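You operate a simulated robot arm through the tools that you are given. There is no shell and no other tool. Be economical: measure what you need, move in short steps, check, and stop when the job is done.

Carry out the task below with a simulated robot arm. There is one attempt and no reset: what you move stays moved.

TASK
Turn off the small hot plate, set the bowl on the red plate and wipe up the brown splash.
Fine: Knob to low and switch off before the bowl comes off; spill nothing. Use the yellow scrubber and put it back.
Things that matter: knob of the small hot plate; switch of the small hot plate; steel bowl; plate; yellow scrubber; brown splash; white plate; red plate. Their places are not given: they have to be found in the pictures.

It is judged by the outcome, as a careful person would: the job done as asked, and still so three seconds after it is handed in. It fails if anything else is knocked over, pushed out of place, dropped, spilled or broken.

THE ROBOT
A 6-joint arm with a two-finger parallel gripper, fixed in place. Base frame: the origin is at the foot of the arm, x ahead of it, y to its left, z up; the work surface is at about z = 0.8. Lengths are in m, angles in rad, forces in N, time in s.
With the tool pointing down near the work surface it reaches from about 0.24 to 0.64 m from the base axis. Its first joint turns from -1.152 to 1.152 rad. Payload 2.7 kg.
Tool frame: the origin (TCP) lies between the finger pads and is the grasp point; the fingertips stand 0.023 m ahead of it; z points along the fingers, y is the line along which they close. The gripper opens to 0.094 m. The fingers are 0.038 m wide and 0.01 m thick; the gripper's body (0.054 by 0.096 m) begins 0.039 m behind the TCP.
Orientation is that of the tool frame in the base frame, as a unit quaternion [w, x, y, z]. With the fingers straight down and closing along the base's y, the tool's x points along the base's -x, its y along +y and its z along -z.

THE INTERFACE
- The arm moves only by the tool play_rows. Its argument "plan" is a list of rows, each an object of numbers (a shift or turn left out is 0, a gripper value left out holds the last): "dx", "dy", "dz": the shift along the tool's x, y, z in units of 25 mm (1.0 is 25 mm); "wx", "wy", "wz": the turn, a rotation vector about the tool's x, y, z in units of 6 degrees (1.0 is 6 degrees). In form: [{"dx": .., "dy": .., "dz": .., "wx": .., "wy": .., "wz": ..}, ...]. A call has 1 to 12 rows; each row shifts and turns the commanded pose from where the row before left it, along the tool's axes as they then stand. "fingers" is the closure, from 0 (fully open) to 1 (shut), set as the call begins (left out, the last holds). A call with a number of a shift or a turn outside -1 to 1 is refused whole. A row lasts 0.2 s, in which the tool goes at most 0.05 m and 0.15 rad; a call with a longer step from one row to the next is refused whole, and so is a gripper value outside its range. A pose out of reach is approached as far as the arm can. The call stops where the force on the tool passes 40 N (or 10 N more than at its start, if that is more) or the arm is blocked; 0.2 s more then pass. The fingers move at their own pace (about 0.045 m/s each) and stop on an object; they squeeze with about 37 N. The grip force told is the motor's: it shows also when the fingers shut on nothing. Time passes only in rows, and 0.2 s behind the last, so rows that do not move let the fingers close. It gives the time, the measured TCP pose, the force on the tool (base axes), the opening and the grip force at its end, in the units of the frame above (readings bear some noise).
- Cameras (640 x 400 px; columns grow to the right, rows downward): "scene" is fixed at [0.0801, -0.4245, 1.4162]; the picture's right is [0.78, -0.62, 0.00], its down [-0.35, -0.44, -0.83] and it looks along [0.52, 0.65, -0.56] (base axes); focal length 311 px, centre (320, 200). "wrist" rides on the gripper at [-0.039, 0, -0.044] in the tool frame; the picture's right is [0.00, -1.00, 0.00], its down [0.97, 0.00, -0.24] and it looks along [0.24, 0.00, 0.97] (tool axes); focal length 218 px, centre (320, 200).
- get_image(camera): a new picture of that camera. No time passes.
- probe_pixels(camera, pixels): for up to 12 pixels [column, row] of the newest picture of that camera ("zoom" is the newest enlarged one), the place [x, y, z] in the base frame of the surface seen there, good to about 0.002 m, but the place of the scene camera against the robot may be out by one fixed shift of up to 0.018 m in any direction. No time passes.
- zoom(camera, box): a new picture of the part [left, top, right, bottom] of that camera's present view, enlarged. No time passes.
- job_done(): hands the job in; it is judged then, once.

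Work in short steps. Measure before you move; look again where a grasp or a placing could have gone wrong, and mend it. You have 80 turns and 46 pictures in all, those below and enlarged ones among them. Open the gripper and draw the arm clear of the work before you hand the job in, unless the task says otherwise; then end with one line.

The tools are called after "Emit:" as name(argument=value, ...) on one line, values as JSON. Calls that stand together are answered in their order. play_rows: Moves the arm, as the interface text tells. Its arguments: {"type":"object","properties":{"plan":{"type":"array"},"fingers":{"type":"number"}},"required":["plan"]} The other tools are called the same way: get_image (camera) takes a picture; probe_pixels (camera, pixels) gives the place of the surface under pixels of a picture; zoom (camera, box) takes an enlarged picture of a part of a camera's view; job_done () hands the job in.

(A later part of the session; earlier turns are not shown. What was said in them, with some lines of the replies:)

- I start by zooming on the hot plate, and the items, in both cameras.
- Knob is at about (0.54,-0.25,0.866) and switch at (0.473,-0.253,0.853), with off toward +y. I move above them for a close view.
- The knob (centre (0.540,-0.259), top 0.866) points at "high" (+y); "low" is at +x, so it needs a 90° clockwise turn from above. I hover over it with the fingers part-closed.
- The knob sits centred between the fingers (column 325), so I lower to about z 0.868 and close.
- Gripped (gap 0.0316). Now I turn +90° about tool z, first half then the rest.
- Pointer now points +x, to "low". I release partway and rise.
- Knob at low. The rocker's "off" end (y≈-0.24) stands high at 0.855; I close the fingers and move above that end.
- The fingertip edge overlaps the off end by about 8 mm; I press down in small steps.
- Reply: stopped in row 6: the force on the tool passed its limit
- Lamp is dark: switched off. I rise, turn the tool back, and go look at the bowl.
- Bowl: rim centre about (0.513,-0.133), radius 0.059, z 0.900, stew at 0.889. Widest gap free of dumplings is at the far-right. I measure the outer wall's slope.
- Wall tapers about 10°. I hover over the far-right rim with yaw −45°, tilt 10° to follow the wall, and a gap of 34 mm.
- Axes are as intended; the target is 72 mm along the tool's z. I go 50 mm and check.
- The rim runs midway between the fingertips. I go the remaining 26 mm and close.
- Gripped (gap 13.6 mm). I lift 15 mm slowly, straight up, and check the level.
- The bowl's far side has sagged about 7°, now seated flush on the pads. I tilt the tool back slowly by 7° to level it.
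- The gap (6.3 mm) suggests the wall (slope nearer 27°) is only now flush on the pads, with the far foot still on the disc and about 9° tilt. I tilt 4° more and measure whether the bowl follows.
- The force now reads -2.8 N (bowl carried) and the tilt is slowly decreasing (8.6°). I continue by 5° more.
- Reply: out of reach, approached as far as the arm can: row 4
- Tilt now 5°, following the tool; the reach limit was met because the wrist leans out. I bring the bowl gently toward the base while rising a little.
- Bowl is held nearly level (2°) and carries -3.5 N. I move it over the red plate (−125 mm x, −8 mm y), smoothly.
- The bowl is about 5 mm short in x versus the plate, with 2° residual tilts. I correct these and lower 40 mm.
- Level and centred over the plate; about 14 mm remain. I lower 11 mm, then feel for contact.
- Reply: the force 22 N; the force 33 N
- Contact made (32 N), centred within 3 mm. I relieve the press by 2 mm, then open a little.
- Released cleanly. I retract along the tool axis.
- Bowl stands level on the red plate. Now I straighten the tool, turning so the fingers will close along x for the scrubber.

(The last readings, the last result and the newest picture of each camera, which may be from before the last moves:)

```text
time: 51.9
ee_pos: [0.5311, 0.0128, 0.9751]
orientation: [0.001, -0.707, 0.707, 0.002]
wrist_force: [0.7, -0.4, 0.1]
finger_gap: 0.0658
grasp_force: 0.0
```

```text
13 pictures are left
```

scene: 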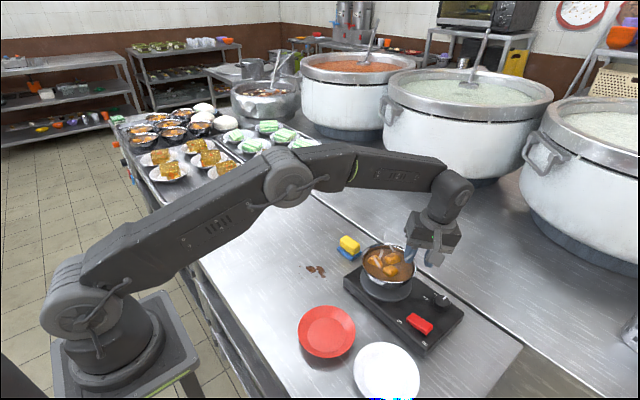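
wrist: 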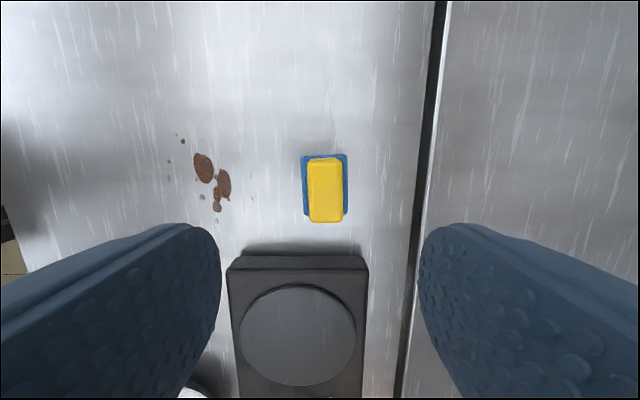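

Emit:
probe_pixels(camera="wrist", pixels=[[324, 187], [309, 190], [341, 190], [325, 162], [325, 218], [304, 180], [346, 180], [325, 156], [305, 212], [345, 212]])

Emit:
probe_pixels(camera="wrist", pixels=[[203, 168], [224, 183], [183, 141], [169, 160], [217, 209], [173, 197], [252, 198], [217, 220], [177, 134], [195, 155], [213, 180], [230, 190]])

Emit:
zoom(camera="wrist", box=[150, 110, 370, 250])

```text
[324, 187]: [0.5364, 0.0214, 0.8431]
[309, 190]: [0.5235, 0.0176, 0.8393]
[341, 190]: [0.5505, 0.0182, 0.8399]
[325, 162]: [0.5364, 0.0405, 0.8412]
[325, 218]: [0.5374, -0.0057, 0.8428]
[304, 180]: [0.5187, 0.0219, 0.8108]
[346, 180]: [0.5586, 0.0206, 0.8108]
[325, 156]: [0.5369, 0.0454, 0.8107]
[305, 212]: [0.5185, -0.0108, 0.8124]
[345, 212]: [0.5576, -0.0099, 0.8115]
```

```text
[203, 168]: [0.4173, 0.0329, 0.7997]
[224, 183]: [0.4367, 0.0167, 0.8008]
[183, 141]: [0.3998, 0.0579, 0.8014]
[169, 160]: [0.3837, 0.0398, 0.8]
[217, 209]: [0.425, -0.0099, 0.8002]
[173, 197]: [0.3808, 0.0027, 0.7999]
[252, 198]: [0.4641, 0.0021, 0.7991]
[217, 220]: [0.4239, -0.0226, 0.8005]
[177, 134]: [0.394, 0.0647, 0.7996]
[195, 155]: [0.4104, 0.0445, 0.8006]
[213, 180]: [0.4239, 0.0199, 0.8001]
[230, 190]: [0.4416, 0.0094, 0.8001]
```

```text
2.86 times, centred on (260, 180) of wrist
```

zoom: 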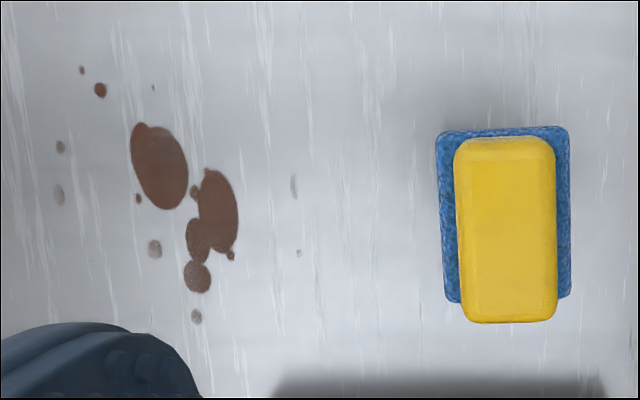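

Yellow part: 30×50 mm, centre (0.537,0.0175), top 0.842, on a 41×60 mm blue pad. I go down to TCP z 0.842 and grip the yellow part.

Emit:
play_rows(plan=[{"dx": -0.2, "dy": -0.24}, {"dz": 1}, {"dz": 1}, {"dz": 1}, {"dz": 1}, {"dz": 0.8}, {"dz": 0.5}, {}])

Emit:
play_rows(plan=[{}, {}, {}, {}], fingers=1)

Emit:
play_rows(plan=[{"dz": -0.5}, {"dz": -0.6}, {"dz": -0.5}, {}])

Emit:
zoom(camera="scene", box=[280, 190, 440, 310])

```text
time: 53.7
ee_pos: [0.5367, 0.0199, 0.8421]
orientation: [0.0, 0.707, -0.707, -0.001]
wrist_force: [-0.1, -0.6, 0.1]
finger_gap: 0.0655
grasp_force: 0.0
```

```text
time: 54.7
ee_pos: [0.5374, 0.0203, 0.843]
orientation: [0.0, 0.707, -0.707, 0.0]
wrist_force: [0.4, 0.7, 0.7]
finger_gap: 0.0291
grasp_force: 37.6
```

```text
time: 55.7
ee_pos: [0.5378, 0.02, 0.8815]
orientation: [0.0, 0.707, -0.707, -0.002]
wrist_force: [0.1, 0.2, -0.7]
finger_gap: 0.0293
grasp_force: 37.6
```

```text
3.33 times, centred on (360, 250) of scene
```

zoom: 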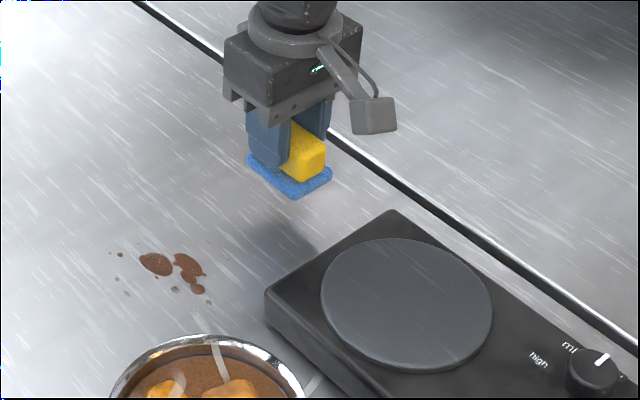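

The whole scrubber with its blue pad comes up. I carry it to the right edge of the splash (0.475,0.040) and lower it to the surface.

Emit:
play_rows(plan=[{"dx": -0.2, "dy": 0.625}, {"dx": -0.2, "dy": 0.625}, {"dx": -0.2, "dy": 0.625}, {"dx": -0.2, "dy": 0.625}, {"dz": 0.6}, {"dz": 0.5}, {"dz": 0.35}, {}])

Emit:
play_rows(plan=[{"dz": 0.08}, {"dz": 0.06}, {}])

```text
time: 57.5
ee_pos: [0.4764, 0.0395, 0.8473]
orientation: [0.0, -0.707, 0.708, 0.001]
wrist_force: [0.5, 1.0, -0.1]
finger_gap: 0.029
grasp_force: 36.6
```

```text
time: 58.3
ee_pos: [0.475, 0.0407, 0.8429]
orientation: [0.0, 0.708, -0.706, -0.001]
wrist_force: [-0.4, -1.1, -0.8]
finger_gap: 0.0292
grasp_force: 37.1
```

Emit:
play_rows(plan=[{"dz": 0.06}, {}])

Emit:
play_rows(plan=[{"dz": 0.04}, {}])

```text
time: 58.9
ee_pos: [0.4758, 0.0401, 0.8424]
orientation: [0.0, 0.708, -0.706, -0.001]
wrist_force: [-5.2, 1.3, 14.7]
finger_gap: 0.0291
grasp_force: 36.9
```

```text
time: 59.5
ee_pos: [0.4755, 0.0406, 0.8432]
orientation: [-0.003, 0.708, -0.707, 0.001]
wrist_force: [-6.8, 3.5, 32.5]
finger_gap: 0.0294
grasp_force: 37.0
```

Stiff contact; I back off to about 10 N and stroke along −x at y=0.04, then return.

Emit:
play_rows(plan=[{"dz": -0.055}, {"dy": 0.5}, {"dy": 0.6}, {"dy": 0.6}, {"dy": 0.6}, {"dy": 0.6}, {"dy": 0.6}, {"dy": 0.5}, {}])

Emit:
play_rows(plan=[{"dx": 0.5}, {"dx": 0.6}, {"dx": 0.5}, {"dy": -0.6}, {"dy": -0.6}, {"dy": -0.6}, {"dy": -0.6}, {"dy": -0.6}, {"dy": -0.5}, {"dy": -0.5}, {}])

Emit:
zoom(camera="scene", box=[260, 210, 420, 310])

```text
time: 61.5
ee_pos: [0.3759, 0.0396, 0.8425]
orientation: [0.0, 0.707, -0.707, -0.001]
wrist_force: [6.4, 1.6, 17.8]
finger_gap: 0.0292
grasp_force: 36.7
```

```text
time: 63.9
ee_pos: [0.4742, -0.0006, 0.8429]
orientation: [0.0, 0.707, -0.707, -0.002]
wrist_force: [-6.5, 1.5, 19.0]
finger_gap: 0.0294
grasp_force: 36.8
```

```text
4.00 times, centred on (340, 260) of scene
```

zoom: 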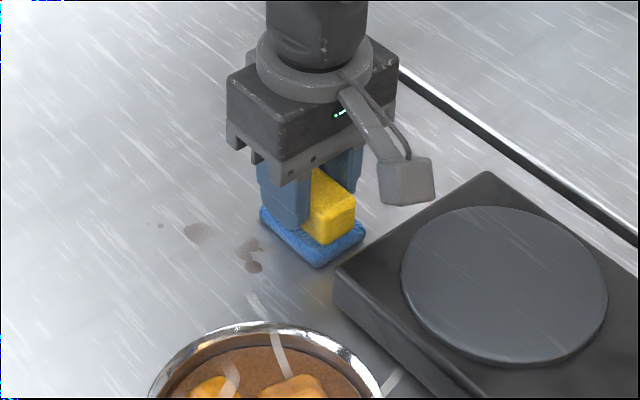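

The splash fades with each pass. I repeat the strokes several times.

Emit:
play_rows(plan=[{"dy": 0.8}, {"dy": 0.8}, {"dy": 0.8}, {"dy": 0.8}, {"dy": 0.8}, {"dx": -0.4}, {"dy": -0.8}, {"dy": -0.8}, {"dy": -0.8}, {"dy": -0.8}, {"dy": -0.8}, {}])

Emit:
play_rows(plan=[{"dx": -0.6}, {"dy": 0.8}, {"dy": 0.8}, {"dy": 0.8}, {"dy": 0.8}, {"dy": 0.8}, {"dx": -0.6}, {"dy": -0.8}, {"dy": -0.8}, {"dy": -0.8}, {"dy": -0.8}, {"dy": -0.8}])

Emit:
play_rows(plan=[{"dx": 0.6}, {"dy": 0.8}, {"dy": 0.8}, {"dy": 0.8}, {"dy": 0.8}, {"dy": 0.8}, {"dx": 0.8}, {"dy": -0.8}, {"dy": -0.8}, {"dy": -0.8}, {"dy": -0.8}, {"dy": -0.8}])

Emit:
zoom(camera="scene", box=[260, 210, 420, 310])

```text
time: 66.5
ee_pos: [0.4746, 0.009, 0.8428]
orientation: [0.0, -0.707, 0.707, 0.002]
wrist_force: [-2.9, 0.2, 6.7]
finger_gap: 0.0292
grasp_force: 37.0
```

```text
time: 69.1
ee_pos: [0.4763, 0.0394, 0.842]
orientation: [-0.001, 0.708, -0.706, -0.002]
wrist_force: [-9.7, 1.1, 27.2]
finger_gap: 0.0294
grasp_force: 37.2
```

```text
time: 71.7
ee_pos: [0.4745, 0.0047, 0.8404]
orientation: [0.001, 0.707, -0.707, -0.001]
wrist_force: [-4.1, 0.8, 12.2]
finger_gap: 0.0292
grasp_force: 37.2
```

```text
4.00 times, centred on (340, 260) of scene
```

zoom: 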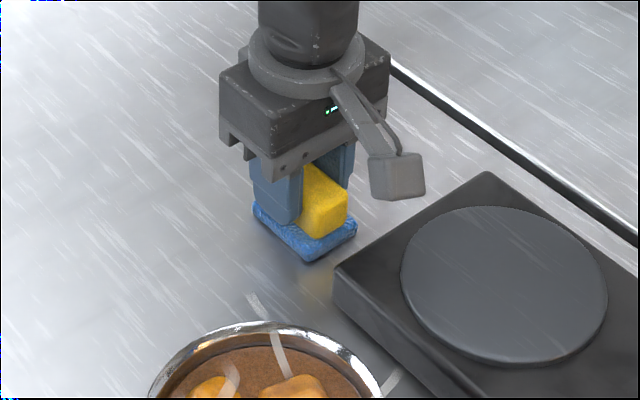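

Looks clean. I lift 40 mm and look from the wrist camera for remnants.

Emit:
play_rows(plan=[{"dz": -0.6}, {"dz": -1}, {"dy": -0.6, "dx": -0.2}, {"dy": -0.6, "dx": -0.2}, {"dy": -0.6, "dx": -0.2}, {"dy": -0.6}, {}])

Emit:
zoom(camera="scene", box=[270, 220, 400, 310])

```text
time: 73.3
ee_pos: [0.5355, 0.0203, 0.8822]
orientation: [0.001, -0.707, 0.708, 0.001]
wrist_force: [-0.3, -1.3, -1.8]
finger_gap: 0.0292
grasp_force: 37.5
```

```text
4.44 times, centred on (335, 265) of scene
```

zoom: 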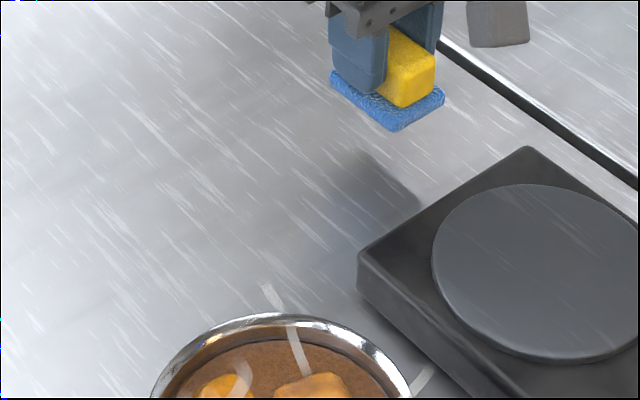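

The surface is clean. I set the scrubber back at (0.537,0.020).

Emit:
play_rows(plan=[{"dz": 0.5, "dy": -0.06}, {"dz": 0.5}, {"dz": 0.4}, {"dz": 0.08}, {}])

Emit:
play_rows(plan=[{"dz": 0.04}, {}])

```text
time: 74.5
ee_pos: [0.5367, 0.0176, 0.8448]
orientation: [0.0, 0.707, -0.707, -0.001]
wrist_force: [0.5, 0.7, -0.4]
finger_gap: 0.0291
grasp_force: 36.9
```

```text
time: 75.1
ee_pos: [0.5359, 0.0188, 0.845]
orientation: [0.0, -0.707, 0.707, 0.0]
wrist_force: [0.8, 0.0, 0.0]
finger_gap: 0.0291
grasp_force: 37.2
```

Emit:
play_rows(plan=[{"dz": 0.05}, {}])

Emit:
play_rows(plan=[{"dz": 0.04}, {}])

```text
time: 75.7
ee_pos: [0.5367, 0.0187, 0.843]
orientation: [0.0, 0.707, -0.707, -0.001]
wrist_force: [0.2, -0.1, -1.1]
finger_gap: 0.0291
grasp_force: 36.9
```

```text
time: 76.3
ee_pos: [0.5364, 0.0175, 0.8414]
orientation: [0.0, 0.707, -0.707, -0.001]
wrist_force: [0.8, -0.8, 0.4]
finger_gap: 0.0292
grasp_force: 36.9
```

Emit:
play_rows(plan=[{"dz": 0.03}, {}])

Emit:
play_rows(plan=[{}, {}, {}, {"dz": -0.5}, {"dz": -1}, {"dz": -1}, {"dz": -1}, {"dz": -1}, {"dz": -1}, {"dz": -1}], fingers=0.3)

Emit:
get_image(camera="wrist")

Emit:
get_image(camera="scene")

```text
time: 76.9
ee_pos: [0.5374, 0.0195, 0.8418]
orientation: [0.0, 0.708, -0.706, -0.001]
wrist_force: [-0.8, -0.4, 2.0]
finger_gap: 0.0293
grasp_force: 37.2
```

```text
time: 79.1
ee_pos: [0.5358, 0.0171, 1.0025]
orientation: [-0.001, -0.707, 0.707, 0.001]
wrist_force: [0.0, 0.3, -0.9]
finger_gap: 0.0658
grasp_force: 0.0
```

```text
7 pictures are left
```

wrist: 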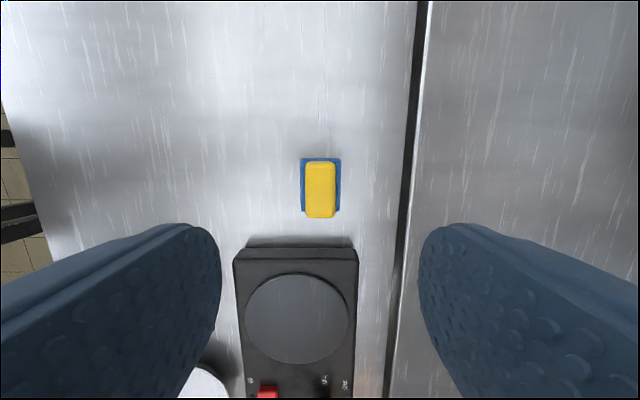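

```text
6 pictures are left
```

scene: 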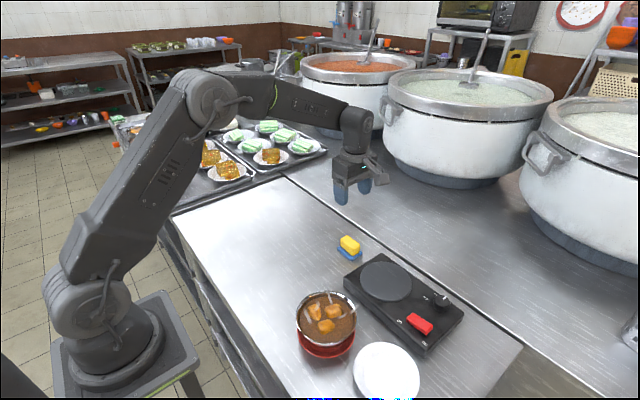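

Scrubber is back, the surface clean. I open fully, draw the arm up and back, and make a final check.

Emit:
play_rows(plan=[{"dz": -1}, {"dz": -1}, {"dz": -1}, {"dz": -1, "dy": 0.8}, {"dy": 1}, {"dy": 1}, {"dy": 1}, {"dy": 1}, {}], fingers=0)

Emit:
zoom(camera="scene", box=[270, 220, 480, 370])

```text
time: 81.1
ee_pos: [0.4165, 0.0195, 1.1026]
orientation: [0.0, 0.707, -0.707, -0.002]
wrist_force: [0.3, 0.2, -0.2]
finger_gap: 0.094
grasp_force: 0.0
```

```text
2.67 times, centred on (375, 295) of scene
```

zoom: 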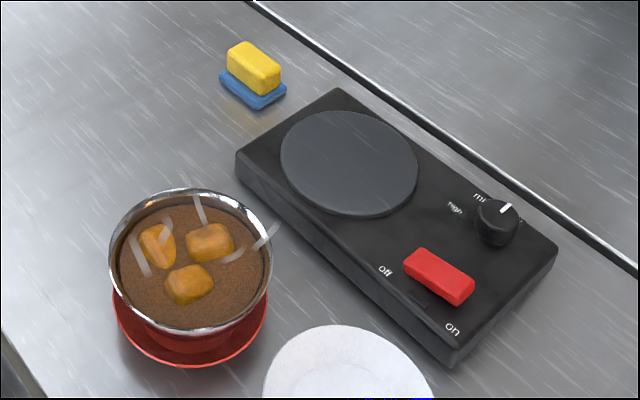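

The final view shows everything as asked: the knob is at low, the lamp is dark, the bowl is on the red plate, the splash is gone and the scrubber is back.

Emit:
job_done()

```text
The job is handed in.
```

The hot plate was set to low and switched off before the bowl moved. The bowl now sits level on the red plate with no spill visible, the brown splash is wiped up, and the yellow scrubber is back in its place.
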